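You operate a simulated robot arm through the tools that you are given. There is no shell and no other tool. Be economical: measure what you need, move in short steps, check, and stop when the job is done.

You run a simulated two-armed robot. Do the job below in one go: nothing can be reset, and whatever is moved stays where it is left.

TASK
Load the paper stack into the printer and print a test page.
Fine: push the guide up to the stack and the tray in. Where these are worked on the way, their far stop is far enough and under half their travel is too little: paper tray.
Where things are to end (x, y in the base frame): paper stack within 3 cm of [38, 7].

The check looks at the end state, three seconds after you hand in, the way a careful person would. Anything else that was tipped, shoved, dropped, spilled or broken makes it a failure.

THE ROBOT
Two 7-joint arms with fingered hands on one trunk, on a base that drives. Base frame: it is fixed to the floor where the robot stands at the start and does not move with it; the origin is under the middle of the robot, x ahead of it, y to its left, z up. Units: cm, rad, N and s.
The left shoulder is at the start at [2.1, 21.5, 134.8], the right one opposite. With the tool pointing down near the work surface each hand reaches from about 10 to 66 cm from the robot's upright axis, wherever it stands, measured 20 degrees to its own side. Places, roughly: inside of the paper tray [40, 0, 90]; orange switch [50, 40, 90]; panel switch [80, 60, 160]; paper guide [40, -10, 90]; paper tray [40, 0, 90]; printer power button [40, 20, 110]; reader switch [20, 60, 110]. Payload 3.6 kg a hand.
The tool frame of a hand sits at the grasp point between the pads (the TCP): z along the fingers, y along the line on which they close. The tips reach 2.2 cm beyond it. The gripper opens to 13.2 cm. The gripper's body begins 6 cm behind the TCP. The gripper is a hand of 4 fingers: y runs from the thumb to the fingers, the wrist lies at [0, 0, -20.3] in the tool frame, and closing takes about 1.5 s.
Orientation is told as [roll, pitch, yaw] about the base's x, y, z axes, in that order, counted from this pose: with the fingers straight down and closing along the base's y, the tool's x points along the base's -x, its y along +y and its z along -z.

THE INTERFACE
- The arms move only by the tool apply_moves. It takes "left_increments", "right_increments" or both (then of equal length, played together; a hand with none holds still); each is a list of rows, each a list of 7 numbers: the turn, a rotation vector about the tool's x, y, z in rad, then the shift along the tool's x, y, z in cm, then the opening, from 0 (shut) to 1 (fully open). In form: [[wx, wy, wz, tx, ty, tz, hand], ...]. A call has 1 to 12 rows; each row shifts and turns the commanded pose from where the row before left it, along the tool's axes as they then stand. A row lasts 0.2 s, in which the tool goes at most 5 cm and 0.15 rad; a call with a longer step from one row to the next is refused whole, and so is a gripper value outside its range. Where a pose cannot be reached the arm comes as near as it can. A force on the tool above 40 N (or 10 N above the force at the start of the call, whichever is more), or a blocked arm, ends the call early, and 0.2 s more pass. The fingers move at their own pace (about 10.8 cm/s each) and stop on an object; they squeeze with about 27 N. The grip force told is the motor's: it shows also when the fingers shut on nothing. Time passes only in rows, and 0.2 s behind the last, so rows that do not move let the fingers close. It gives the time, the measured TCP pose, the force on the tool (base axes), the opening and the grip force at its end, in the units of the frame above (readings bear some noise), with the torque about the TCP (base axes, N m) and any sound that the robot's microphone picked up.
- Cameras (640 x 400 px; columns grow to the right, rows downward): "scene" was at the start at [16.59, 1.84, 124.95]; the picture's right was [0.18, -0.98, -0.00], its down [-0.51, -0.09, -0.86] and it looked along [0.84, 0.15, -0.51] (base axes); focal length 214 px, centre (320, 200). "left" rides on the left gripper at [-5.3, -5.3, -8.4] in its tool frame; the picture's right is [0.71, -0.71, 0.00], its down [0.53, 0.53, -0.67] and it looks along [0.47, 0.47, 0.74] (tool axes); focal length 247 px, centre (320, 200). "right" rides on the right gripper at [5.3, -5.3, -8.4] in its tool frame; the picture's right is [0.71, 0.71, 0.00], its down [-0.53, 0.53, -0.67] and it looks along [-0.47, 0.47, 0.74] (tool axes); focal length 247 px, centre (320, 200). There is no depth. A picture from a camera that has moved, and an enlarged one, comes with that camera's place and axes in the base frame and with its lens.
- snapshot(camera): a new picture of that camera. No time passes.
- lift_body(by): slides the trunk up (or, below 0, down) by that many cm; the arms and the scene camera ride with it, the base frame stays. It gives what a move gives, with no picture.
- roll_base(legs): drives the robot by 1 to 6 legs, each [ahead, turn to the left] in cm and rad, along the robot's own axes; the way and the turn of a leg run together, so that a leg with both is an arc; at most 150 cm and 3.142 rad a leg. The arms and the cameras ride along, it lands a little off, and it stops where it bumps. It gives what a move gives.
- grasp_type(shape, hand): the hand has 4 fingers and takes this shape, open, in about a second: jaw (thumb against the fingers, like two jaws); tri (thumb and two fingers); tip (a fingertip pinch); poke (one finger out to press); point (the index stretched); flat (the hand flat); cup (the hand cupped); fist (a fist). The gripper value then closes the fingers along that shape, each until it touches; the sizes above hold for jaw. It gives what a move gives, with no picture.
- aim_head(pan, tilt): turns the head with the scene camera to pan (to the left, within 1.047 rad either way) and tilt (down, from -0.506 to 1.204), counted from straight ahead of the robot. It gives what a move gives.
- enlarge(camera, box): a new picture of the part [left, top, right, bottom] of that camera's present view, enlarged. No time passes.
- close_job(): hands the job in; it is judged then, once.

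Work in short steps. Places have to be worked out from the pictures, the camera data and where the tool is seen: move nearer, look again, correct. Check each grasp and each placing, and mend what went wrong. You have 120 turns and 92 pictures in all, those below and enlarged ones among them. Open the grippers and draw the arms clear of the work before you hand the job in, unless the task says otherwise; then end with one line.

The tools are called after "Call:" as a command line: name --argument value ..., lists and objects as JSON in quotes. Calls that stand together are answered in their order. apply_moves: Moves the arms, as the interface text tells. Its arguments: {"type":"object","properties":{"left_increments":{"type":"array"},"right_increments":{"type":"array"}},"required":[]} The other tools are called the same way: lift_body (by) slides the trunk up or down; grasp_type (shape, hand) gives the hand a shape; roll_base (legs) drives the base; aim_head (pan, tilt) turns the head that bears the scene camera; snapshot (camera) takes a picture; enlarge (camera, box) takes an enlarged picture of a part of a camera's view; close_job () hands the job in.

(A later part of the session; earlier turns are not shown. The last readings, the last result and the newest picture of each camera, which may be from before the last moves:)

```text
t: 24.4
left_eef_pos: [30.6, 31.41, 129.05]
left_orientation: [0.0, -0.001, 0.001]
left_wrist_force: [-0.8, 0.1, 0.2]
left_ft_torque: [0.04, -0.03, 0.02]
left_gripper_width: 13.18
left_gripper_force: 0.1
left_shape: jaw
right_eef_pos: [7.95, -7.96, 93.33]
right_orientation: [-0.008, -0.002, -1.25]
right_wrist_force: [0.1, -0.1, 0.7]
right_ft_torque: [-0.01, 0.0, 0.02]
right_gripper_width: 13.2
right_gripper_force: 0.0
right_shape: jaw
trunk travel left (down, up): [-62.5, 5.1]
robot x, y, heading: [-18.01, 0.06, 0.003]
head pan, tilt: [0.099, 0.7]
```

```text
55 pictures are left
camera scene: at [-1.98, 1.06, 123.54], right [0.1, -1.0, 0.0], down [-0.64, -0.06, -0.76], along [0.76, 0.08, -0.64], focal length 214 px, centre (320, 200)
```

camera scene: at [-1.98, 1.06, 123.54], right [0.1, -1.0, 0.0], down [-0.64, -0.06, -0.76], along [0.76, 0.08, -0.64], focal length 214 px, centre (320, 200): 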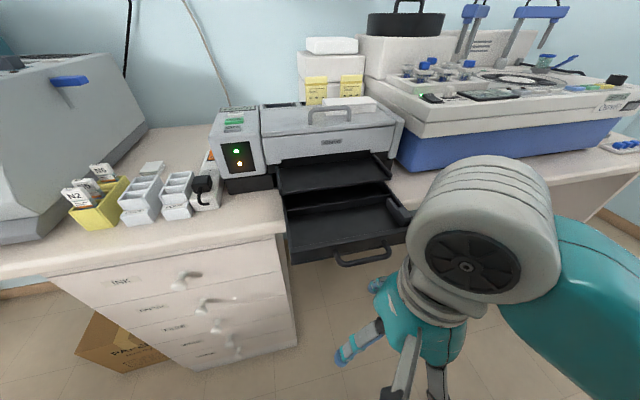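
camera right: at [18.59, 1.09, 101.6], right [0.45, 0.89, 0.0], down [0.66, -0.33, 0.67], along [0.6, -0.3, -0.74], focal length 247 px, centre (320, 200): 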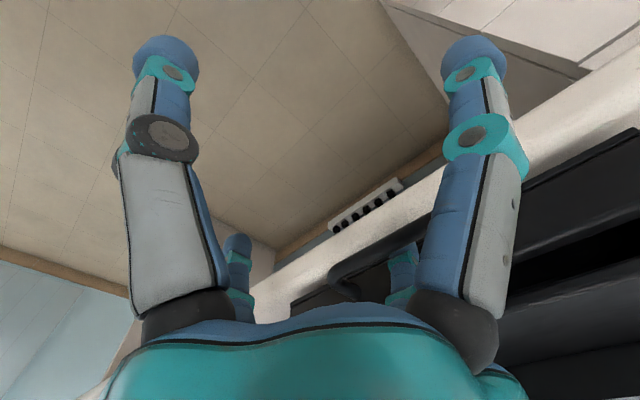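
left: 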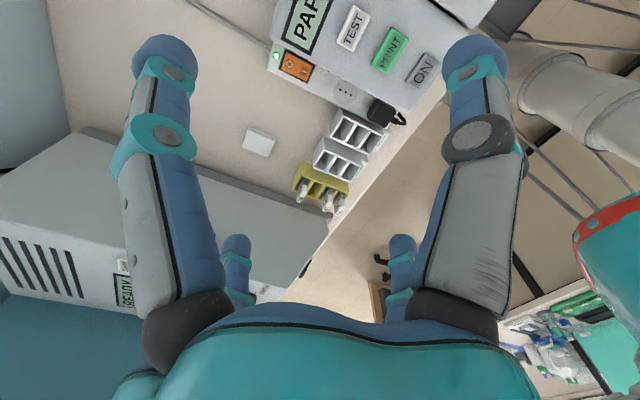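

The drawer stayed put this time while the finger came off, and the inside is now visible. I enlarge it.

Call:
enlarge --camera "scene" --box '[250, 90, 430, 280]'

Call:
snapshot --camera "right"

```text
2.11 times, centred on (340, 185) of scene
camera zoom: at [-1.98, 1.06, 123.54], right [0.1, -1.0, 0.0], down [-0.64, -0.06, -0.76], along [0.76, 0.08, -0.64], focal length 452 px, centre (278, 232)
```

zoom: 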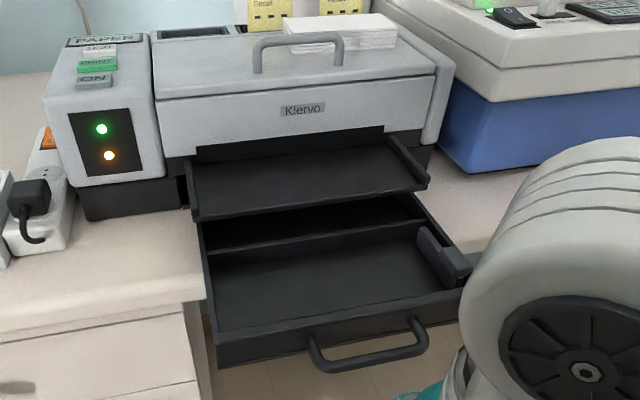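

```text
53 pictures are left
camera right: at [1.29, -4.63, 101.56], right [0.45, 0.89, -0.01], down [0.67, -0.33, 0.67], along [0.59, -0.3, -0.75], focal length 247 px, centre (320, 200)
```

right: 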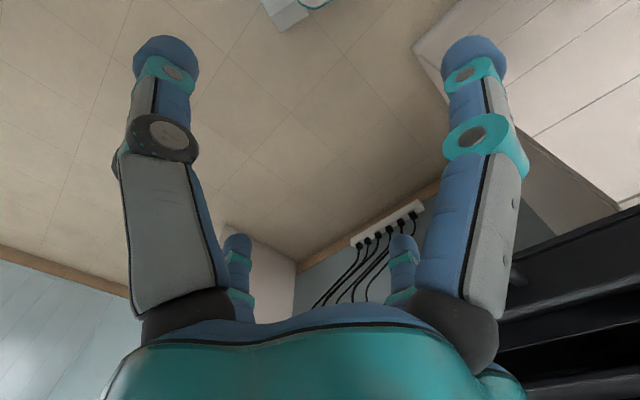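

The tray stands open about 12 cm, with a paper compartment (roughly 20×9 cm) and the guide on its right side. Carrying the target back by the tray travel, the stack belongs in the left part of the compartment, near (26.6, 3.2). I raise the right hand and drive a little closer to look at the stack.

Call:
apply_moves --right_increments '[[0, 0, 0, 0, -0.5, -4, 1], [0, 0, 0, 0, 0, -4.5, 1], [0, 0, 0, 0, 0, -4.5, 1], [0, 0, 0, 0, 0, -4.5, 1], [0, 0, 0, 0, 0, -4.5, 1], [0, 0, 0, 0, 2, -4, 1], [0, 0, 0, 0, 4, -2, 1], [0, 0, 0, 0, 4, 0, 1], [0, 0, 0, 0, 4, 0, 1], [0, 0, 0, 0, 4, 0, 1]]'

Call:
roll_base --legs '[[8, 0]]'

Call:
snapshot --camera "right"

Call:
snapshot --camera "scene"

```text
t: 25.7
left_eef_pos: [30.64, 31.27, 129.2]
left_orientation: [-0.002, 0.0, 0.0]
left_wrist_force: [0.1, -0.2, 0.6]
left_ft_torque: [-0.03, 0.03, -0.03]
left_gripper_width: 13.18
left_gripper_force: 0.1
left_shape: jaw
right_eef_pos: [8.34, -8.3, 115.06]
right_orientation: [0.001, -0.021, -1.272]
right_wrist_force: [7.5, 1.0, -5.4]
right_ft_torque: [-0.24, 0.24, -0.34]
right_gripper_width: 13.17
right_gripper_force: 0.0
right_shape: jaw
trunk travel left (down, up): [-62.5, 5.1]
robot x, y, heading: [-18.34, 0.06, 0.003]
head pan, tilt: [0.099, 0.7]
stopped in row 6 (right hand): the force on the tool passed its limit (the readings are from after the stop); the commanded pose is now the measured one
```

```text
t: 26.7
left_eef_pos: [39.01, 31.22, 129.05]
left_orientation: [0.001, 0.001, 0.001]
left_wrist_force: [-0.1, 0.4, 0.3]
left_ft_torque: [0.03, 0.05, 0.03]
left_gripper_width: 13.21
left_gripper_force: 0.1
left_shape: jaw
right_eef_pos: [16.45, -8.3, 115.06]
right_orientation: [0.0, -0.019, -1.267]
right_wrist_force: [26.0, -5.9, -11.8]
right_ft_torque: [0.09, 1.6, -0.58]
right_gripper_width: 13.22
right_gripper_force: 0.0
right_shape: jaw
trunk travel left (down, up): [-62.5, 5.1]
robot x, y, heading: [-9.9, -0.13, 0.002]
head pan, tilt: [0.099, 0.7]
```

```text
52 pictures are left
camera right: at [9.76, -4.72, 123.21], right [0.46, 0.89, -0.01], down [0.66, -0.33, 0.68], along [0.6, -0.32, -0.73], focal length 247 px, centre (320, 200)
```

right: 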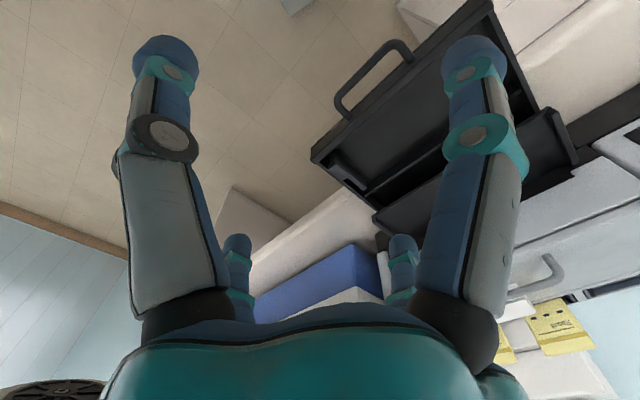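

```text
51 pictures are left
camera scene: at [6.4, 1.0, 123.61], right [0.09, -1.0, 0.0], down [-0.63, -0.06, -0.77], along [0.77, 0.07, -0.64], focal length 214 px, centre (320, 200)
```

scene: 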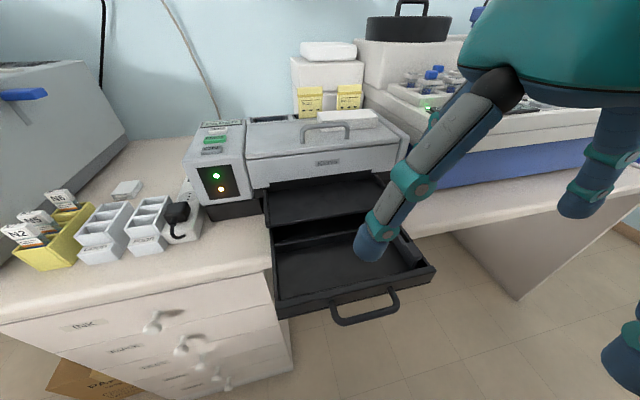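

That contact was again the hand near my own trunk; the drawer hasn't moved. I move the hand forward and up.

Call:
apply_moves --right_increments '[[0, 0, 0, -0.3, 3, 0, 1], [0, 0, 0, -0.3, 3, -1, 1], [0, 0, 0, -0.3, 4, -2, 1], [0, 0, 0, 0, 4, -2, 1], [0, 0, 0, 0, 4, -2, 1], [0, 0, 0, 0, 4, -2, 1]]'

Call:
snapshot --camera "right"

Call:
enlarge --camera "scene" --box '[180, 80, 460, 340]'

```text
t: 28.1
left_eef_pos: [38.85, 31.43, 129.17]
left_orientation: [0.0, 0.001, 0.0]
left_wrist_force: [0.4, -0.1, -0.9]
left_ft_torque: [-0.02, 0.02, 0.01]
left_gripper_width: 13.19
left_gripper_force: 0.0
left_shape: jaw
right_eef_pos: [37.55, -2.46, 124.16]
right_orientation: [0.001, -0.021, -1.267]
right_wrist_force: [-0.4, -0.3, -0.7]
right_ft_torque: [-0.04, 0.02, 0.02]
right_gripper_width: 13.2
right_gripper_force: 0.1
right_shape: jaw
trunk travel left (down, up): [-62.5, 5.1]
robot x, y, heading: [-9.96, -0.04, -0.002]
head pan, tilt: [0.099, 0.7]
```

```text
50 pictures are left
camera right: at [30.75, 1.14, 132.37], right [0.46, 0.89, -0.01], down [0.66, -0.33, 0.68], along [0.6, -0.32, -0.73], focal length 247 px, centre (320, 200)
```

right: 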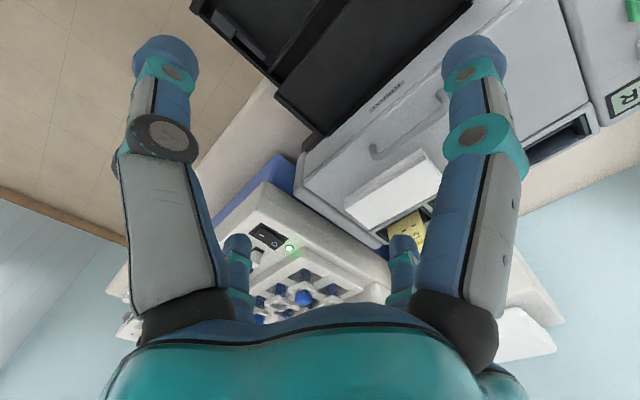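

```text
1.54 times, centred on (320, 210) of scene
camera zoom: at [6.18, 1.16, 123.54], right [0.1, -1.0, 0.0], down [-0.64, -0.06, -0.76], along [0.76, 0.08, -0.65], focal length 330 px, centre (320, 185)
```

zoom: 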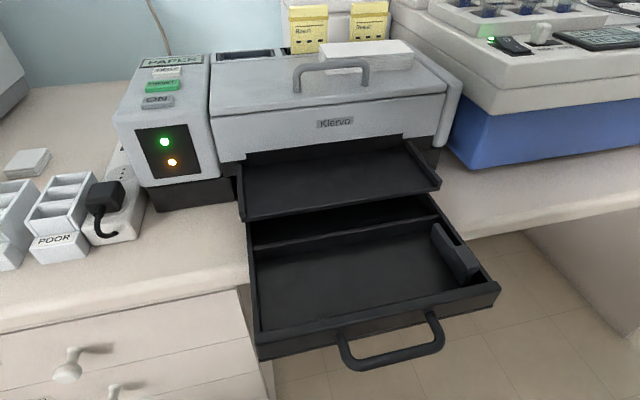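

I enlarge the stack in the hand camera to get its corners.

Call:
enlarge --camera "right" --box '[300, 80, 480, 260]'

Call:
enlarge --camera "scene" --box '[290, 90, 400, 160]'

```text
2.22 times, centred on (390, 170) of right
camera zoom: at [30.75, 1.14, 132.37], right [0.46, 0.89, -0.01], down [0.66, -0.33, 0.68], along [0.6, -0.32, -0.73], focal length 549 px, centre (164, 267)
```

zoom: 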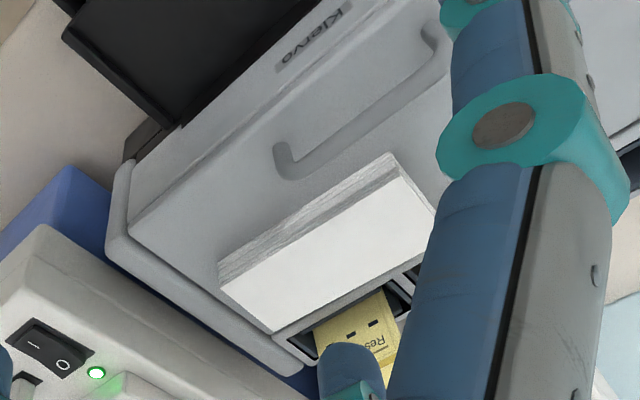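

```text
5.71 times, centred on (345, 125) of scene
camera zoom: at [6.18, 1.16, 123.54], right [0.1, -1.0, 0.0], down [-0.64, -0.06, -0.76], along [0.76, 0.08, -0.65], focal length 1226 px, centre (177, 629)
```

zoom: 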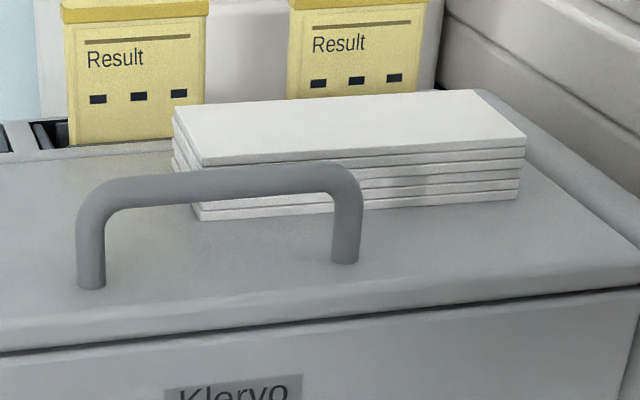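

The stack's top is at z≈107.3, it measures about 12.4×6.6×2.2 cm, and it is centred near (56, -0.5), with the lid handle about 4 cm in front of it. In jaw, the side fingers would land on the paper, so I test the "tri" and "tip" shapes where the scene camera can see them.

Call:
apply_moves --right_increments '[[0, 0, 0, 0, -2, 4, 1], [0, 0, 0, 0, -2, 4, 1], [0, 0, 0, 0, 0, 4, 1]]'

Call:
grasp_type --hand "right" --shape "tri"

Call:
snapshot --camera "scene"

Call:
snapshot --camera "right"

Call:
grasp_type --hand "right" --shape "tip"

Call:
snapshot --camera "scene"

Call:
snapshot --camera "right"

```text
t: 28.9
left_eef_pos: [38.68, 31.32, 129.24]
left_orientation: [-0.001, 0.001, -0.001]
left_wrist_force: [-0.3, 0.5, -0.7]
left_ft_torque: [-0.03, 0.06, 0.04]
left_gripper_width: 13.19
left_gripper_force: 0.0
left_shape: jaw
right_eef_pos: [33.86, -3.83, 112.15]
right_orientation: [0.002, -0.02, -1.268]
right_wrist_force: [0.5, -0.2, 0.1]
right_ft_torque: [-0.01, 0.01, -0.01]
right_gripper_width: 13.18
right_gripper_force: 0.0
right_shape: jaw
trunk travel left (down, up): [-62.5, 5.1]
robot x, y, heading: [-10.07, -0.05, 0.001]
head pan, tilt: [0.099, 0.7]
```

```text
t: 29.8
left_eef_pos: [38.68, 31.26, 129.12]
left_orientation: [0.0, 0.001, 0.0]
left_wrist_force: [0.8, 0.2, 0.3]
left_ft_torque: [0.0, -0.03, -0.01]
left_gripper_width: 13.19
left_gripper_force: 0.2
left_shape: jaw
right_eef_pos: [33.69, -3.81, 112.29]
right_orientation: [0.003, -0.022, -1.267]
right_wrist_force: [-0.2, 0.6, 0.1]
right_ft_torque: [-0.02, 0.03, 0.02]
right_gripper_width: 13.18
right_gripper_force: 0.2
right_shape: tri
trunk travel left (down, up): [-62.5, 5.1]
robot x, y, heading: [-10.24, -0.31, 0.002]
head pan, tilt: [0.099, 0.7]
```

```text
46 pictures are left
camera scene: at [6.15, 1.07, 123.54], right [0.1, -1.0, 0.0], down [-0.64, -0.06, -0.76], along [0.76, 0.08, -0.64], focal length 214 px, centre (320, 200)
```

scene: 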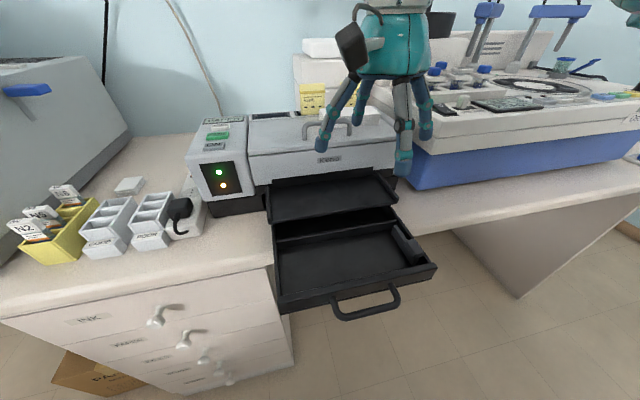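

```text
45 pictures are left
camera right: at [27.01, -0.18, 120.35], right [0.46, 0.89, -0.01], down [0.65, -0.33, 0.68], along [0.6, -0.32, -0.73], focal length 247 px, centre (320, 200)
```

right: 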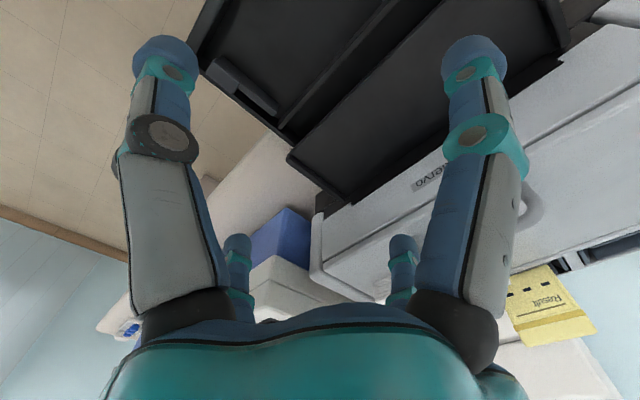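

```text
t: 30.7
left_eef_pos: [38.81, 31.47, 129.23]
left_orientation: [0.0, 0.0, -0.001]
left_wrist_force: [-0.3, -0.4, 0.0]
left_ft_torque: [-0.02, 0.0, 0.0]
left_gripper_width: 13.19
left_gripper_force: 0.0
left_shape: jaw
right_eef_pos: [33.72, -3.88, 112.27]
right_orientation: [0.002, -0.021, -1.268]
right_wrist_force: [-0.9, 0.6, -0.2]
right_ft_torque: [-0.01, 0.04, 0.0]
right_gripper_width: 13.21
right_gripper_force: 0.1
right_shape: tip
trunk travel left (down, up): [-62.5, 5.1]
robot x, y, heading: [-10.08, -0.31, -0.002]
head pan, tilt: [0.099, 0.7]
```

```text
44 pictures are left
camera scene: at [6.15, 1.07, 123.54], right [0.1, -1.0, 0.0], down [-0.64, -0.06, -0.76], along [0.76, 0.08, -0.64], focal length 214 px, centre (320, 200)
```

scene: 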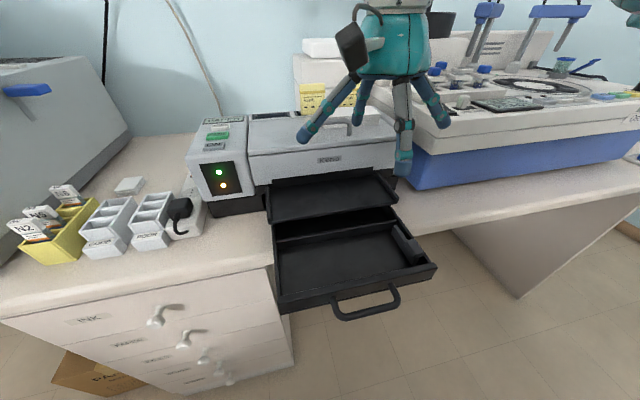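

```text
43 pictures are left
camera right: at [27.01, -0.18, 120.35], right [0.46, 0.89, -0.01], down [0.65, -0.33, 0.68], along [0.6, -0.32, -0.73], focal length 247 px, centre (320, 200)
```

right: 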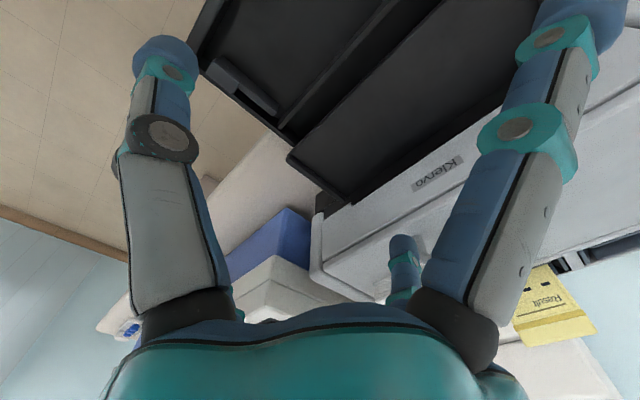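

In "tip" the side fingers splay out clear (about 9.5 cm out and 2.4 cm higher), so it suits the stack. What remains is whether the rear finger fits in front of the yellow slips. I go forward slightly and look from above the stack.

Call:
apply_moves --right_increments '[[0, 0, 0, 0, 0, -4, 1], [0, 0, 0, 0, 0, -4, 1], [0, 0, 0, -0.57, 3.7, 0, 1], [0, 0, 0, -0.57, 3.7, 0, 1], [0, 0, 0, -0.57, 3.7, 0, 1], [0, 0, 0, -0.57, 3.7, 0, 0.8], [0, 0, 0, -0.57, 2, 0, 0.7]]'

Call:
roll_base --legs '[[4, 0]]'

Call:
snapshot --camera "right"

Call:
snapshot --camera "scene"

```text
t: 32.3
left_eef_pos: [38.92, 31.13, 129.26]
left_orientation: [0.003, 0.0, -0.002]
left_wrist_force: [-1.0, 0.3, -0.3]
left_ft_torque: [0.05, 0.05, 0.02]
left_gripper_width: 13.16
left_gripper_force: 0.2
left_shape: jaw
right_eef_pos: [48.44, -1.8, 120.36]
right_orientation: [0.002, -0.017, -1.266]
right_wrist_force: [-0.1, 0.4, -0.6]
right_ft_torque: [0.06, 0.04, -0.01]
right_gripper_width: 9.28
right_gripper_force: 0.0
right_shape: tip
right hand out of reach, approached as far as the arm can: row 7
trunk travel left (down, up): [-62.5, 5.1]
robot x, y, heading: [-10.19, -0.32, 0.001]
head pan, tilt: [0.099, 0.7]
```

```text
t: 33.2
left_eef_pos: [42.03, 31.24, 129.56]
left_orientation: [0.0, -0.007, 0.0]
left_wrist_force: [-0.4, -0.1, 0.9]
left_ft_torque: [-0.01, -0.03, -0.01]
left_gripper_width: 13.2
left_gripper_force: 0.1
left_shape: jaw
right_eef_pos: [51.68, -1.68, 120.67]
right_orientation: [0.008, -0.022, -1.267]
right_wrist_force: [0.1, 0.2, 0.4]
right_ft_torque: [0.0, -0.01, 0.0]
right_gripper_width: 9.27
right_gripper_force: 0.1
right_shape: tip
trunk travel left (down, up): [-62.5, 5.1]
robot x, y, heading: [-6.17, 0.06, -0.008]
head pan, tilt: [0.099, 0.7]
```

```text
42 pictures are left
camera right: at [44.87, 2.03, 128.77], right [0.46, 0.89, -0.01], down [0.65, -0.33, 0.68], along [0.6, -0.32, -0.73], focal length 247 px, centre (320, 200)
```

right: 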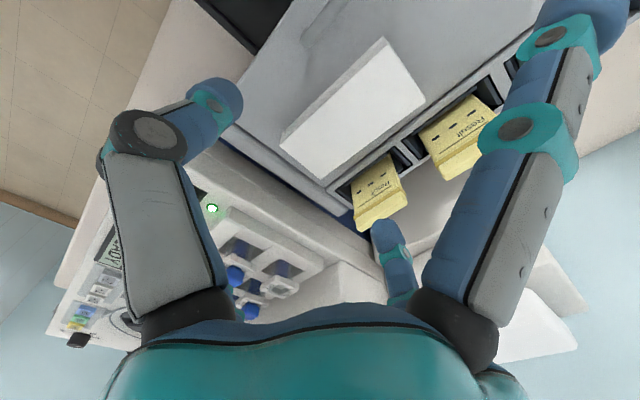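

```text
41 pictures are left
camera scene: at [9.51, 1.02, 123.64], right [0.1, -1.0, 0.0], down [-0.64, -0.06, -0.77], along [0.76, 0.08, -0.64], focal length 214 px, centre (320, 200)
```

scene: 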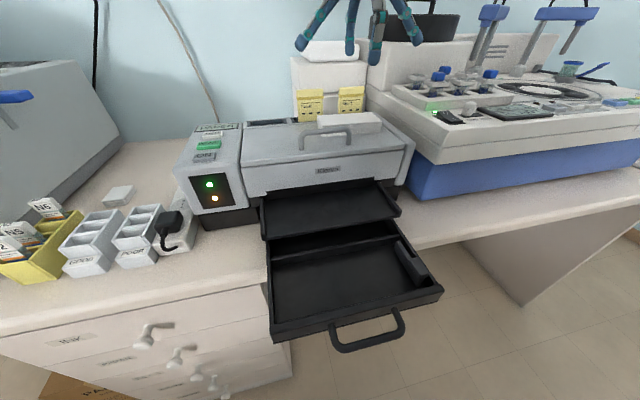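

I enlarge the stack and slips.

Call:
enlarge --camera "right" --box '[230, 20, 530, 250]'

```text
1.74 times, centred on (380, 135) of right
camera zoom: at [44.87, 2.03, 128.77], right [0.46, 0.89, -0.01], down [0.65, -0.33, 0.68], along [0.6, -0.32, -0.73], focal length 430 px, centre (216, 313)
```

zoom: 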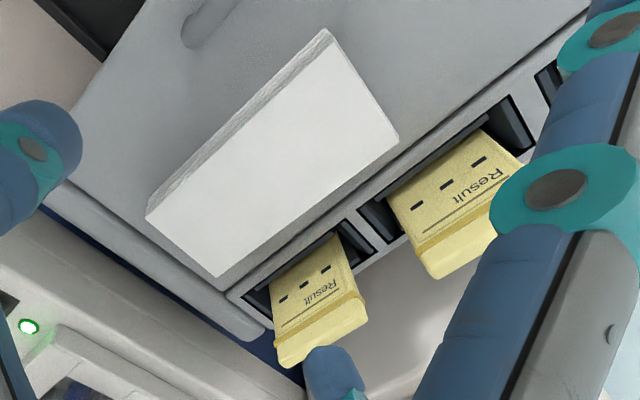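

Clear now: the stack's centre is (55.2, -0.7), it is yawed 0.29 like the hand, and there's about 3.9 cm behind it before the slips. I centre the hand over it and descend most of the way.

Call:
apply_moves --right_increments '[[0, 0, 0, -0.1, 3.6, 0, 0.68], [0, 0, 0, 0, 0, 4, 0.68], [0, 0, 0, 0, 0, 4, 0.68], [0, 0, 0, 0, 0, 2, 0.68], [0, 0, 0, 0, 0, 0, 0.68]]'

Call:
enlarge --camera "right" --box '[180, 80, 500, 300]'

Call:
enlarge --camera "scene" --box '[260, 40, 440, 170]'

```text
t: 34.4
left_eef_pos: [42.79, 31.35, 129.32]
left_orientation: [-0.001, -0.003, 0.0]
left_wrist_force: [-0.1, 0.6, 0.5]
left_ft_torque: [-0.01, 0.02, 0.02]
left_gripper_width: 13.2
left_gripper_force: 0.0
left_shape: jaw
right_eef_pos: [52.22, -1.88, 110.38]
right_orientation: [0.002, -0.021, -1.267]
right_wrist_force: [0.4, 0.2, -0.2]
right_ft_torque: [0.0, 0.05, -0.02]
right_gripper_width: 9.03
right_gripper_force: 0.1
right_shape: tip
right hand out of reach, approached as far as the arm can: row 1
trunk travel left (down, up): [-62.5, 5.1]
robot x, y, heading: [-5.92, 0.11, -0.004]
head pan, tilt: [0.099, 0.7]
```

```text
1.82 times, centred on (340, 190) of right
camera zoom: at [45.6, 1.8, 118.41], right [0.46, 0.89, -0.01], down [0.65, -0.33, 0.68], along [0.6, -0.32, -0.73], focal length 449 px, centre (284, 218)
```

zoom: 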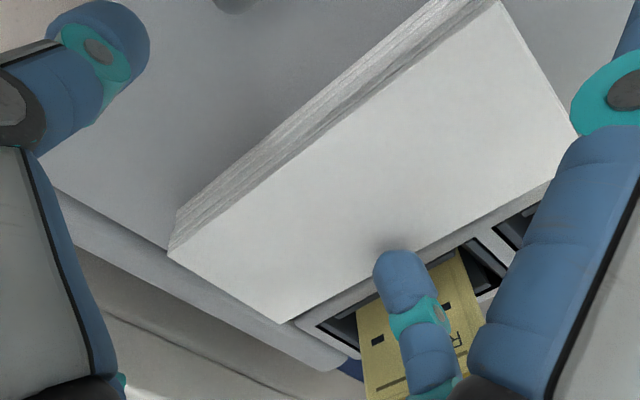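

```text
3.08 times, centred on (350, 105) of scene
camera zoom: at [10.27, 1.1, 123.53], right [0.1, -1.0, 0.0], down [-0.64, -0.06, -0.76], along [0.76, 0.07, -0.65], focal length 660 px, centre (228, 492)
```

zoom: 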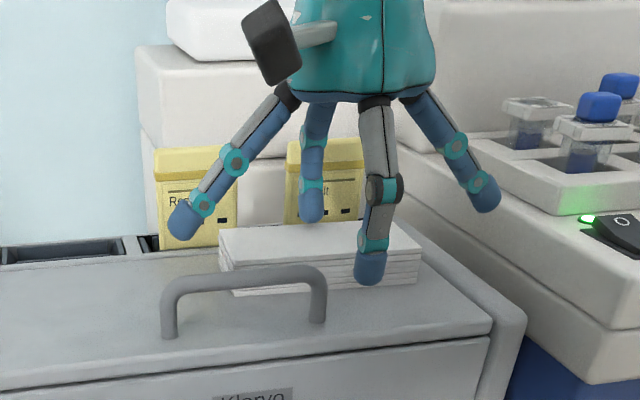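

The arm ran out of reach by 3 cm. I raise the hand a little and roll the base 3.5 cm forward.

Call:
apply_moves --right_increments '[[0, 0, 0, 0, 0, -3.5, 0.68]]'

Call:
roll_base --legs '[[3.5, 0]]'

Call:
enlarge --camera "right" --box '[180, 80, 500, 300]'

Call:
snapshot --camera "scene"

```text
t: 34.8
left_eef_pos: [42.69, 31.21, 129.5]
left_orientation: [0.0, -0.003, -0.001]
left_wrist_force: [-0.3, 0.3, 0.7]
left_ft_torque: [-0.01, 0.03, 0.01]
left_gripper_width: 13.18
left_gripper_force: 0.1
left_shape: jaw
right_eef_pos: [52.26, -1.73, 113.9]
right_orientation: [0.002, -0.02, -1.267]
right_wrist_force: [0.8, -0.1, 0.7]
right_ft_torque: [-0.02, 0.03, -0.03]
right_gripper_width: 9.02
right_gripper_force: 0.1
right_shape: tip
trunk travel left (down, up): [-62.5, 5.1]
robot x, y, heading: [-6.14, 0.06, 0.002]
head pan, tilt: [0.099, 0.7]
```

```text
t: 35.7
left_eef_pos: [45.68, 31.37, 129.54]
left_orientation: [0.001, -0.007, -0.003]
left_wrist_force: [0.1, 0.0, -1.3]
left_ft_torque: [-0.01, 0.02, -0.04]
left_gripper_width: 13.18
left_gripper_force: 0.0
left_shape: jaw
right_eef_pos: [55.53, -1.79, 114.04]
right_orientation: [0.006, -0.023, -1.268]
right_wrist_force: [0.5, -0.1, 0.3]
right_ft_torque: [0.04, -0.01, -0.02]
right_gripper_width: 9.03
right_gripper_force: 0.0
right_shape: tip
trunk travel left (down, up): [-62.5, 5.1]
robot x, y, heading: [-2.27, -0.23, -0.002]
head pan, tilt: [0.099, 0.7]
```

```text
1.82 times, centred on (340, 190) of right
camera zoom: at [48.66, 1.87, 122.2], right [0.46, 0.89, -0.01], down [0.65, -0.33, 0.68], along [0.6, -0.32, -0.73], focal length 449 px, centre (284, 218)
```

zoom: 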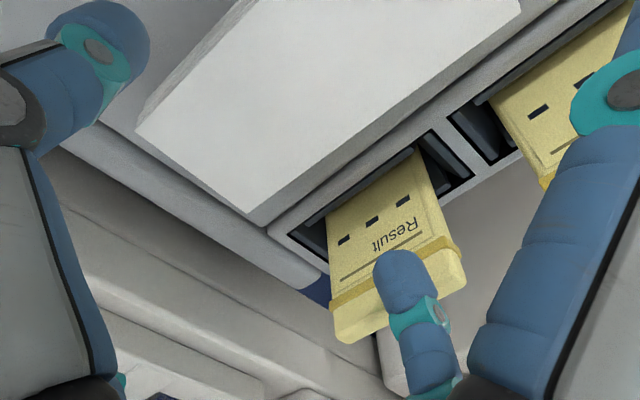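

```text
36 pictures are left
camera scene: at [13.26, 1.04, 123.6], right [0.1, -1.0, 0.0], down [-0.64, -0.06, -0.77], along [0.76, 0.08, -0.64], focal length 214 px, centre (320, 200)
```

scene: 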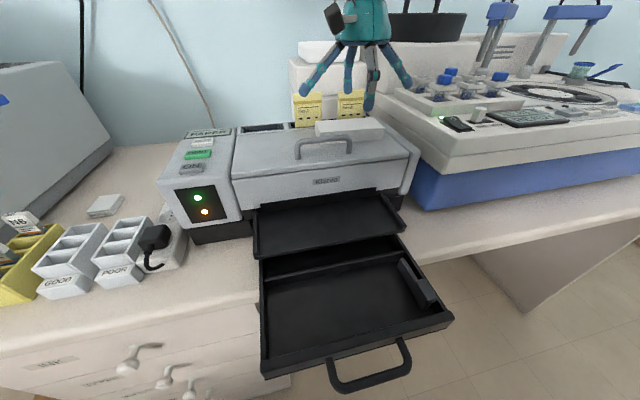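

The stack centre re-measures as (55.5, -0.7). I shift 0.95 cm left, narrow the opening to about 8.2 cm, and lower the fingertips beside the stack.

Call:
apply_moves --right_increments '[[0, 0, 0, 0.95, 0.1, 0, 0.62], [0, 0, 0, 0, 0, 0, 0.62], [0, 0, 0, 0, 0, 2.5, 0.62], [0, 0, 0, 0, 0, 2, 0.62]]'

Call:
enlarge --camera "scene" --box '[270, 40, 430, 170]'

Call:
enlarge --camera "right" --box '[180, 80, 500, 300]'

```text
t: 36.7
left_eef_pos: [46.13, 31.35, 129.53]
left_orientation: [0.0, -0.006, 0.001]
left_wrist_force: [0.7, -1.0, -0.5]
left_ft_torque: [0.03, 0.01, 0.02]
left_gripper_width: 13.17
left_gripper_force: 0.0
left_shape: jaw
right_eef_pos: [55.28, -1.23, 109.53]
right_orientation: [0.006, -0.023, -1.268]
right_wrist_force: [-0.5, 0.0, -1.0]
right_ft_torque: [0.02, -0.02, -0.03]
right_gripper_width: 8.24
right_gripper_force: 0.0
right_shape: tip
right hand out of reach, approached as far as the arm can: row 3
trunk travel left (down, up): [-62.5, 5.1]
robot x, y, heading: [-2.22, 0.16, 0.003]
head pan, tilt: [0.099, 0.7]
```

```text
3.08 times, centred on (350, 105) of scene
camera zoom: at [13.59, 1.06, 123.55], right [0.1, -1.0, 0.0], down [-0.64, -0.06, -0.76], along [0.76, 0.07, -0.64], focal length 660 px, centre (228, 492)
```

zoom: 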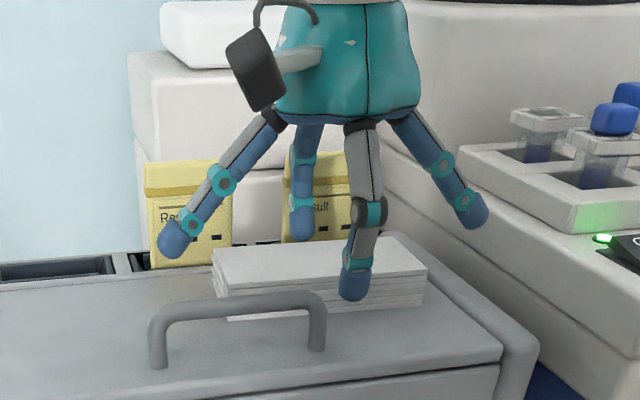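

```text
1.82 times, centred on (340, 190) of right
camera zoom: at [48.45, 2.38, 117.55], right [0.46, 0.89, -0.01], down [0.65, -0.33, 0.68], along [0.6, -0.32, -0.73], focal length 449 px, centre (284, 218)
```

zoom: 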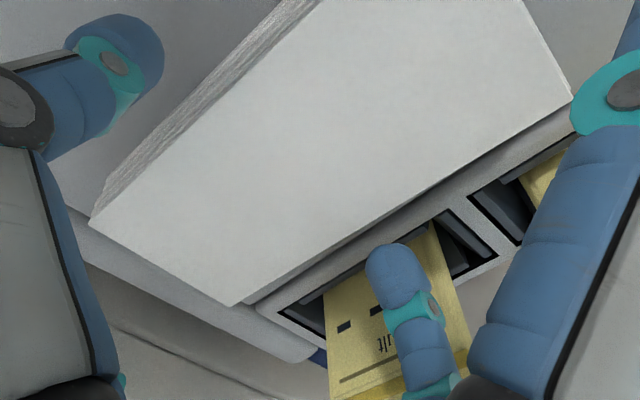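

Both fingers clear the stack front and back. I correct 0.5 cm sideways and go down the last 1.9 cm.

Call:
apply_moves --right_increments '[[0, 0, 0, 0.5, 0.15, 0.7, 0.62], [0, 0, 0, 0, 0, 0.7, 0.62], [0, 0, 0, 0, 0, 0.5, 0.62]]'

Call:
enlarge --camera "scene" --box '[270, 40, 430, 170]'

```text
t: 37.5
left_eef_pos: [45.99, 31.32, 129.62]
left_orientation: [-0.002, -0.006, 0.0]
left_wrist_force: [0.7, -0.2, -0.8]
left_ft_torque: [-0.01, 0.02, -0.01]
left_gripper_width: 13.18
left_gripper_force: 0.1
left_shape: jaw
right_eef_pos: [55.23, -1.94, 107.61]
right_orientation: [0.006, -0.026, -1.282]
right_wrist_force: [-1.0, 4.2, 15.4]
right_ft_torque: [0.11, 0.05, 0.01]
right_gripper_width: 8.05
right_gripper_force: 0.1
right_shape: tip
right hand out of reach, approached as far as the arm can: row 1
trunk travel left (down, up): [-62.5, 5.1]
robot x, y, heading: [-2.36, -0.45, -0.001]
head pan, tilt: [0.099, 0.7]
```

```text
3.08 times, centred on (350, 105) of scene
camera zoom: at [13.47, 1.1, 123.59], right [0.1, -1.0, 0.0], down [-0.64, -0.06, -0.77], along [0.76, 0.07, -0.64], focal length 660 px, centre (228, 492)
```

zoom: 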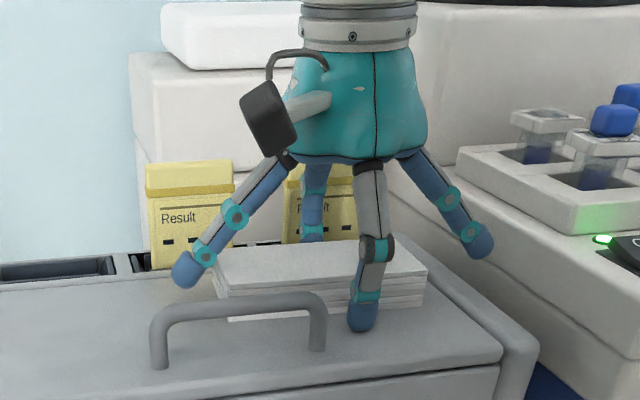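

The fingertips touch the lid (lid ≈ 105.4). I rise 0.4 cm and close on the stack.

Call:
apply_moves --right_increments '[[0, 0, 0, 0, 0, -0.4, 0.62], [0, 0, 0, 0, 0, 0, 0.45], [0, 0, 0, 0, 0, 0, 0.35], [0, 0, 0, 0, 0, 0, 0.2], [0, 0, 0, 0, 0, 0, 0], [0, 0, 0, 0, 0, 0, 0], [0, 0, 0, 0, 0, 0, 0]]'

Call:
enlarge --camera "scene" --box '[270, 40, 430, 170]'

```text
t: 39.1
left_eef_pos: [46.25, 31.2, 129.37]
left_orientation: [0.002, -0.004, -0.002]
left_wrist_force: [0.6, 0.1, -0.1]
left_ft_torque: [-0.02, -0.03, -0.02]
left_gripper_width: 13.19
left_gripper_force: 0.0
left_shape: jaw
right_eef_pos: [55.51, -2.11, 107.93]
right_orientation: [0.004, -0.022, -1.285]
right_wrist_force: [-0.5, -0.6, -1.3]
right_ft_torque: [-0.04, -0.02, -0.02]
right_gripper_width: 5.6
right_gripper_force: 26.6
right_shape: tip
trunk travel left (down, up): [-62.5, 5.1]
robot x, y, heading: [-2.65, -0.03, -0.004]
head pan, tilt: [0.099, 0.7]
```

```text
3.08 times, centred on (350, 105) of scene
camera zoom: at [13.68, 1.06, 123.54], right [0.1, -1.0, 0.0], down [-0.64, -0.06, -0.76], along [0.76, 0.07, -0.65], focal length 660 px, centre (228, 492)
```

zoom: 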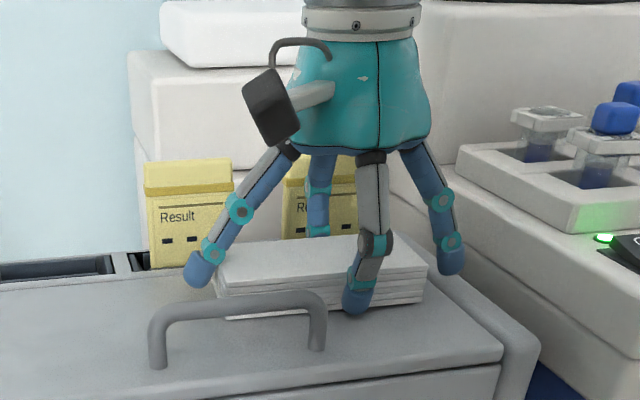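

It grips at 5.6 cm with 26.6 N. I lift gently and check.

Call:
apply_moves --right_increments '[[0, 0, 0, 0, 0, -0.6, 0], [0, 0, 0, 0, 0, -1, 0], [0, 0, 0, 0, 0, -1.5, 0], [0, 0, 0, 0, 0, -2, 0]]'

Call:
enlarge --camera "scene" --box '[270, 20, 430, 170]'

```text
t: 40.1
left_eef_pos: [46.16, 31.39, 129.57]
left_orientation: [0.0, -0.007, 0.001]
left_wrist_force: [0.2, -0.6, 0.2]
left_ft_torque: [0.0, 0.0, -0.04]
left_gripper_width: 13.2
left_gripper_force: 0.0
left_shape: jaw
right_eef_pos: [54.79, -0.88, 113.17]
right_orientation: [0.004, -0.022, -1.266]
right_wrist_force: [0.0, -0.5, -1.2]
right_ft_torque: [-0.01, 0.01, 0.0]
right_gripper_width: 5.55
right_gripper_force: 26.8
right_shape: tip
trunk travel left (down, up): [-62.5, 5.1]
robot x, y, heading: [-2.36, -0.0, -0.004]
head pan, tilt: [0.099, 0.7]
```

```text
2.67 times, centred on (350, 95) of scene
camera zoom: at [13.66, 1.07, 123.54], right [0.1, -1.0, 0.0], down [-0.64, -0.06, -0.76], along [0.76, 0.07, -0.64], focal length 572 px, centre (240, 480)
```

zoom: 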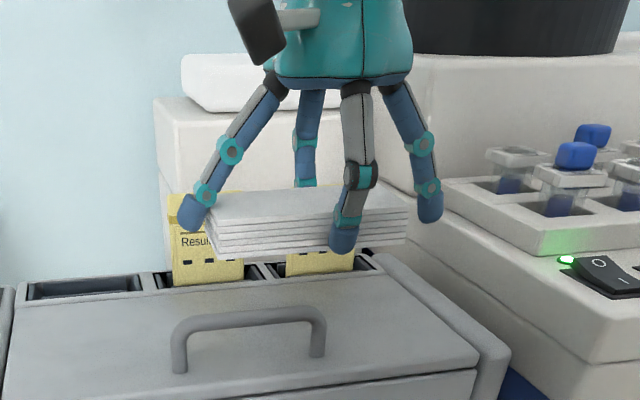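

The stack is held level. I raise it further and back the base 12 cm so the hand can work over the tray, then measure the tray.

Call:
apply_moves --right_increments '[[0, 0, 0, 0, 0, -2.5, 0], [0, 0, 0, 0, -1, -2.5, 0]]'

Call:
roll_base --legs '[[-12, 0]]'

Call:
enlarge --camera "scene" --box '[230, 140, 450, 300]'

Call:
snapshot --camera "right"

```text
t: 40.7
left_eef_pos: [46.26, 31.28, 129.43]
left_orientation: [-0.001, -0.006, -0.001]
left_wrist_force: [-0.8, 0.2, 0.5]
left_ft_torque: [-0.01, -0.03, 0.03]
left_gripper_width: 13.19
left_gripper_force: 0.0
left_shape: jaw
right_eef_pos: [53.9, -1.17, 118.08]
right_orientation: [0.004, -0.021, -1.267]
right_wrist_force: [0.9, -0.2, -0.7]
right_ft_torque: [-0.01, -0.01, 0.0]
right_gripper_width: 5.58
right_gripper_force: 26.9
right_shape: tip
trunk travel left (down, up): [-62.5, 5.1]
robot x, y, heading: [-2.26, -0.28, -0.003]
head pan, tilt: [0.099, 0.7]
```

```text
t: 41.9
left_eef_pos: [34.14, 31.21, 129.41]
left_orientation: [0.0, -0.002, -0.002]
left_wrist_force: [-0.3, -0.4, 0.0]
left_ft_torque: [0.01, -0.01, 0.01]
left_gripper_width: 13.18
left_gripper_force: 0.1
left_shape: jaw
right_eef_pos: [41.85, -1.18, 118.04]
right_orientation: [0.004, -0.021, -1.269]
right_wrist_force: [0.4, -0.1, -1.4]
right_ft_torque: [-0.03, -0.01, 0.03]
right_gripper_width: 5.59
right_gripper_force: 26.9
right_shape: tip
trunk travel left (down, up): [-62.5, 5.1]
robot x, y, heading: [-14.67, 0.04, -0.006]
head pan, tilt: [0.099, 0.7]
```

```text
2.50 times, centred on (340, 220) of scene
camera zoom: at [1.62, 1.07, 123.55], right [0.1, -1.0, 0.0], down [-0.64, -0.06, -0.76], along [0.76, 0.07, -0.64], focal length 536 px, centre (270, 150)
```

zoom: 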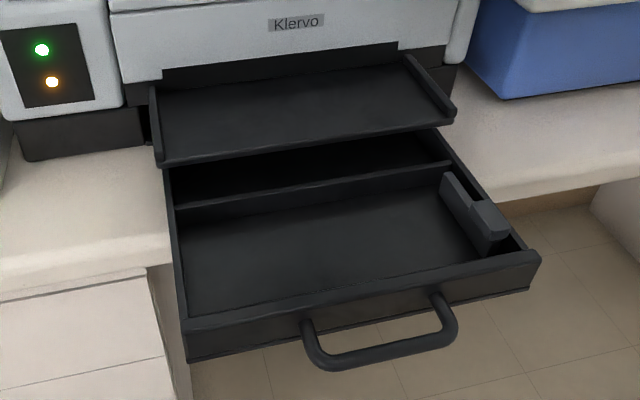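

```text
29 pictures are left
camera right: at [35.18, 2.44, 126.18], right [0.46, 0.89, -0.01], down [0.65, -0.33, 0.68], along [0.6, -0.32, -0.73], focal length 247 px, centre (320, 200)
```

right: 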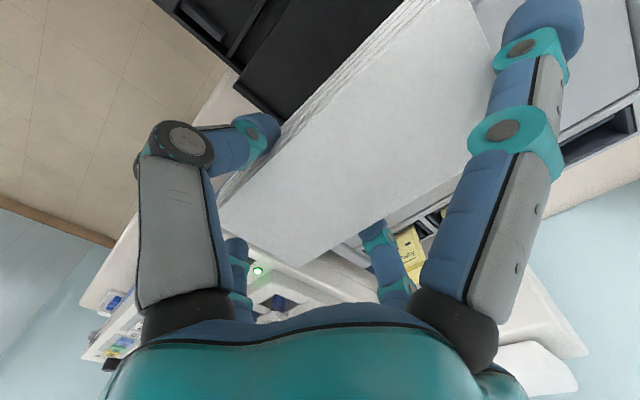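

The compartment measures p 21–29.8 by lateral 1.7 (left wall) to about -17 (guide). To leave room for the splayed side finger, I'll put the stack 1–2 cm right of the wall and let the guide close it up. I carry it over now.

Call:
apply_moves --right_increments '[[0, 0, 0, 1.44, -3.57, 0, 0], [0, 0, 0, 1.44, -3.57, 1, 0], [0, 0, 0, 1.44, -3.57, 2, 0], [0, 0, 0, 1.44, -3.57, 3, 0], [0, 0, 0, 0, 0, 4, 0], [0, 0, 0, 0, 0, 3, 0]]'

Call:
snapshot --camera "scene"

Call:
snapshot --camera "right"

```text
t: 43.3
left_eef_pos: [34.22, 31.35, 129.52]
left_orientation: [-0.001, -0.004, -0.002]
left_wrist_force: [-0.3, 0.1, -0.2]
left_ft_torque: [-0.03, -0.03, 0.01]
left_gripper_width: 13.19
left_gripper_force: 0.1
left_shape: jaw
right_eef_pos: [26.78, -0.23, 104.92]
right_orientation: [0.005, -0.021, -1.268]
right_wrist_force: [0.5, 0.3, -1.3]
right_ft_torque: [0.0, -0.03, 0.02]
right_gripper_width: 5.53
right_gripper_force: 26.9
right_shape: tip
trunk travel left (down, up): [-62.5, 5.1]
robot x, y, heading: [-14.64, -0.18, -0.003]
head pan, tilt: [0.099, 0.7]
```

```text
28 pictures are left
camera scene: at [1.65, 1.07, 123.54], right [0.1, -1.0, 0.0], down [-0.64, -0.06, -0.76], along [0.76, 0.07, -0.64], focal length 214 px, centre (320, 200)
```

scene: 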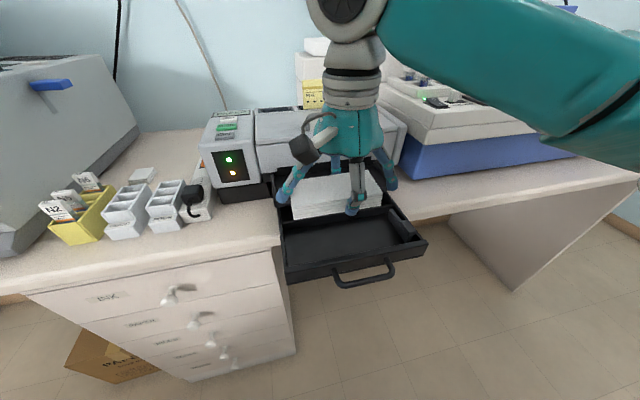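

```text
27 pictures are left
camera right: at [20.0, 3.42, 112.99], right [0.46, 0.89, -0.01], down [0.65, -0.33, 0.68], along [0.6, -0.32, -0.73], focal length 247 px, centre (320, 200)
```

right: 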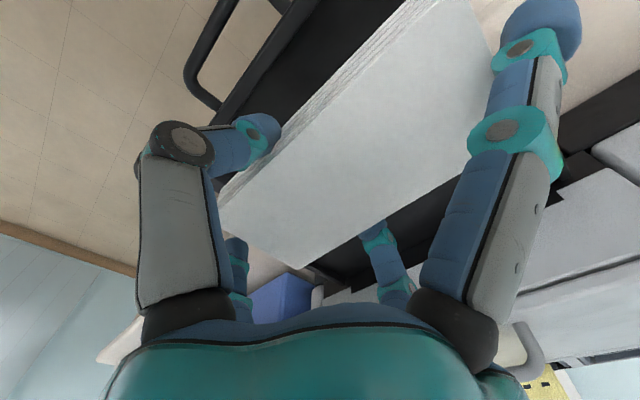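

Position is nearly right. I make a small correction and descend to just above the rim.

Call:
apply_moves --right_increments '[[0, 0, 0, 0.3, -0.1, 2.5, 0], [0, 0, 0, 0, 0, 2, 0], [0, 0, 0, 0, 0, 1.2, 0]]'

Call:
enlarge --camera "scene" --box '[250, 140, 450, 290]'

Call:
enlarge --camera "right" --box '[140, 0, 600, 300]'

```text
t: 44.1
left_eef_pos: [34.26, 31.31, 129.65]
left_orientation: [0.001, -0.001, -0.001]
left_wrist_force: [0.0, 0.1, -0.5]
left_ft_torque: [-0.03, 0.04, 0.0]
left_gripper_width: 13.19
left_gripper_force: 0.1
left_shape: jaw
right_eef_pos: [26.53, -0.03, 99.28]
right_orientation: [0.003, -0.023, -1.269]
right_wrist_force: [0.9, -0.3, -1.3]
right_ft_torque: [0.04, -0.02, -0.02]
right_gripper_width: 5.53
right_gripper_force: 27.3
right_shape: tip
trunk travel left (down, up): [-62.5, 5.1]
robot x, y, heading: [-14.65, -0.03, 0.002]
head pan, tilt: [0.099, 0.7]
```

```text
2.67 times, centred on (350, 215) of scene
camera zoom: at [1.66, 1.07, 123.54], right [0.1, -1.0, 0.0], down [-0.64, -0.06, -0.76], along [0.76, 0.07, -0.64], focal length 572 px, centre (240, 160)
```

zoom: 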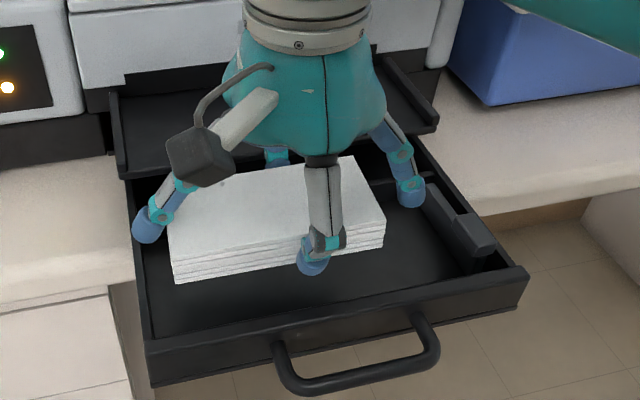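

```text
1.33 times, centred on (370, 150) of right
camera zoom: at [19.89, 3.56, 107.3], right [0.46, 0.89, -0.01], down [0.65, -0.33, 0.68], along [0.6, -0.32, -0.73], focal length 329 px, centre (253, 267)
```

zoom: 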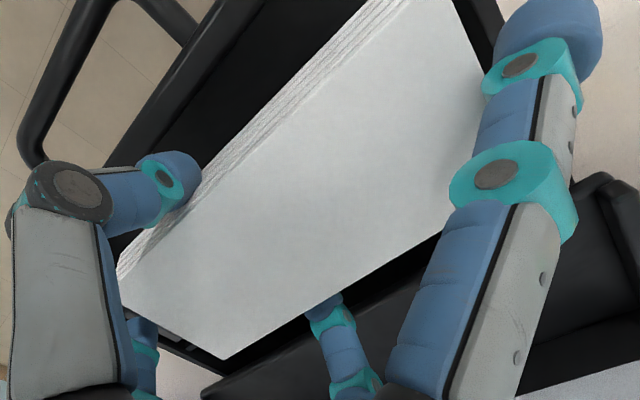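

The left finger would land on the rim, so I shift 0.8 cm right. That fits between the rim and the guide. Then I lower in small steps until the stack touches down.

Call:
apply_moves --right_increments '[[0, 0, 0, -0.8, 0, 0, 0], [0, 0, 0, 0, 0, 1.2, 0], [0, 0, 0, 0, 0, 1.2, 0], [0, 0, 0, 0, 0, 1.0, 0], [0, 0, 0, 0, 0, 0.7, 0]]'

Call:
enlarge --camera "scene" --box '[250, 140, 450, 290]'

```text
t: 45.3
left_eef_pos: [34.34, 31.32, 129.54]
left_orientation: [0.0, -0.004, -0.002]
left_wrist_force: [-0.2, -0.3, 0.2]
left_ft_torque: [-0.02, 0.0, 0.03]
left_gripper_width: 13.17
left_gripper_force: 0.0
left_shape: jaw
right_eef_pos: [27.05, -0.77, 95.29]
right_orientation: [0.004, -0.021, -1.267]
right_wrist_force: [0.6, 0.9, -0.6]
right_ft_torque: [0.01, 0.01, -0.01]
right_gripper_width: 5.53
right_gripper_force: 26.7
right_shape: tip
trunk travel left (down, up): [-62.5, 5.1]
robot x, y, heading: [-14.7, 0.25, -0.004]
head pan, tilt: [0.099, 0.7]
```

```text
2.67 times, centred on (350, 215) of scene
camera zoom: at [1.66, 1.08, 123.54], right [0.1, -1.0, 0.0], down [-0.64, -0.06, -0.76], along [0.76, 0.07, -0.64], focal length 572 px, centre (240, 160)
```

zoom: 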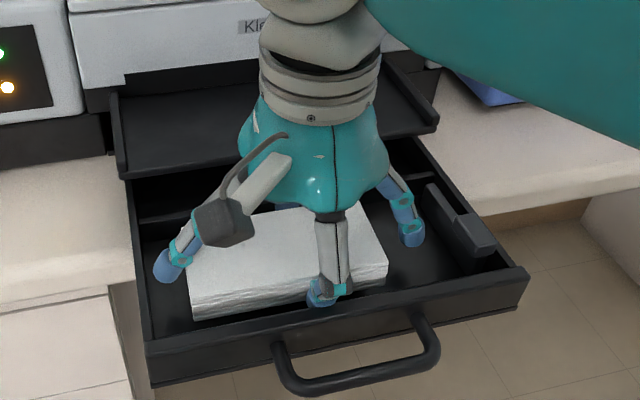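

It's inside the walls with no contact yet. I continue down gently.

Call:
apply_moves --right_increments '[[0, 0, 0, 0, 0, 0.5, 0], [0, 0, 0, 0, 0, 0.5, 0], [0, 0, 0, 0, 0, 0.4, 0]]'

```text
t: 46.1
left_eef_pos: [34.04, 31.22, 129.52]
left_orientation: [0.0, -0.005, -0.001]
left_wrist_force: [-0.5, -0.4, 1.3]
left_ft_torque: [0.04, 0.02, -0.02]
left_gripper_width: 13.19
left_gripper_force: 0.1
left_shape: jaw
right_eef_pos: [27.01, -0.87, 94.28]
right_orientation: [0.01, -0.018, -1.269]
right_wrist_force: [5.5, -2.7, 29.7]
right_ft_torque: [0.05, -0.22, -0.07]
right_gripper_width: 5.49
right_gripper_force: 27.3
right_shape: tip
trunk travel left (down, up): [-62.5, 5.1]
robot x, y, heading: [-14.42, 0.31, 0.001]
head pan, tilt: [0.099, 0.7]
```

The stack has touched the floor (TCP 94.3, as predicted). I ease up slightly and open just a little.

Call:
apply_moves --right_increments '[[0, 0, 0, 0, 0, -0.3, 0.3], [0, 0, 0, 0, 0, 0, 0.5], [0, 0, 0, 0, 0, 0, 0.5], [0, 0, 0, 0, 0, 0, 0.5], [0, 0, 0, 0, 0, -0.6, 0.5], [0, 0, 0, 0, 0, -1, 0.5], [0, 0, 0, 0, 0, -2, 0.5]]'

Call:
enlarge --camera "scene" --box '[250, 140, 450, 290]'

```text
t: 47.7
left_eef_pos: [34.15, 31.31, 129.43]
left_orientation: [0.0, -0.003, -0.003]
left_wrist_force: [-0.5, -0.2, 0.6]
left_ft_torque: [-0.01, 0.02, -0.03]
left_gripper_width: 13.2
left_gripper_force: 0.1
left_shape: jaw
right_eef_pos: [26.71, -0.82, 97.64]
right_orientation: [-0.001, -0.022, -1.269]
right_wrist_force: [0.0, 0.2, 0.4]
right_ft_torque: [0.0, 0.01, -0.04]
right_gripper_width: 6.62
right_gripper_force: 0.1
right_shape: tip
trunk travel left (down, up): [-62.5, 5.1]
robot x, y, heading: [-14.72, 0.04, -0.004]
head pan, tilt: [0.099, 0.7]
```

```text
2.67 times, centred on (350, 215) of scene
camera zoom: at [1.66, 1.09, 123.54], right [0.1, -1.0, 0.0], down [-0.64, -0.06, -0.76], along [0.76, 0.07, -0.64], focal length 572 px, centre (240, 160)
```

zoom: 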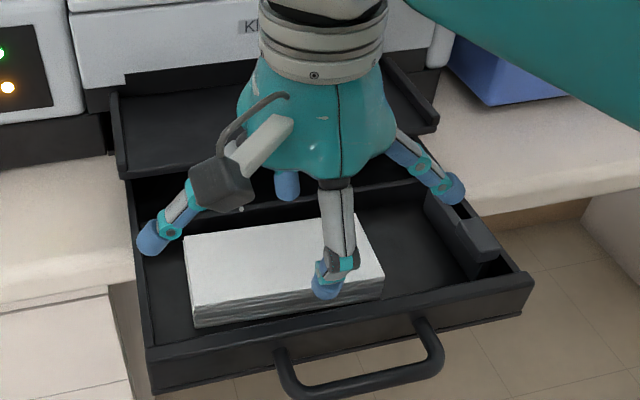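

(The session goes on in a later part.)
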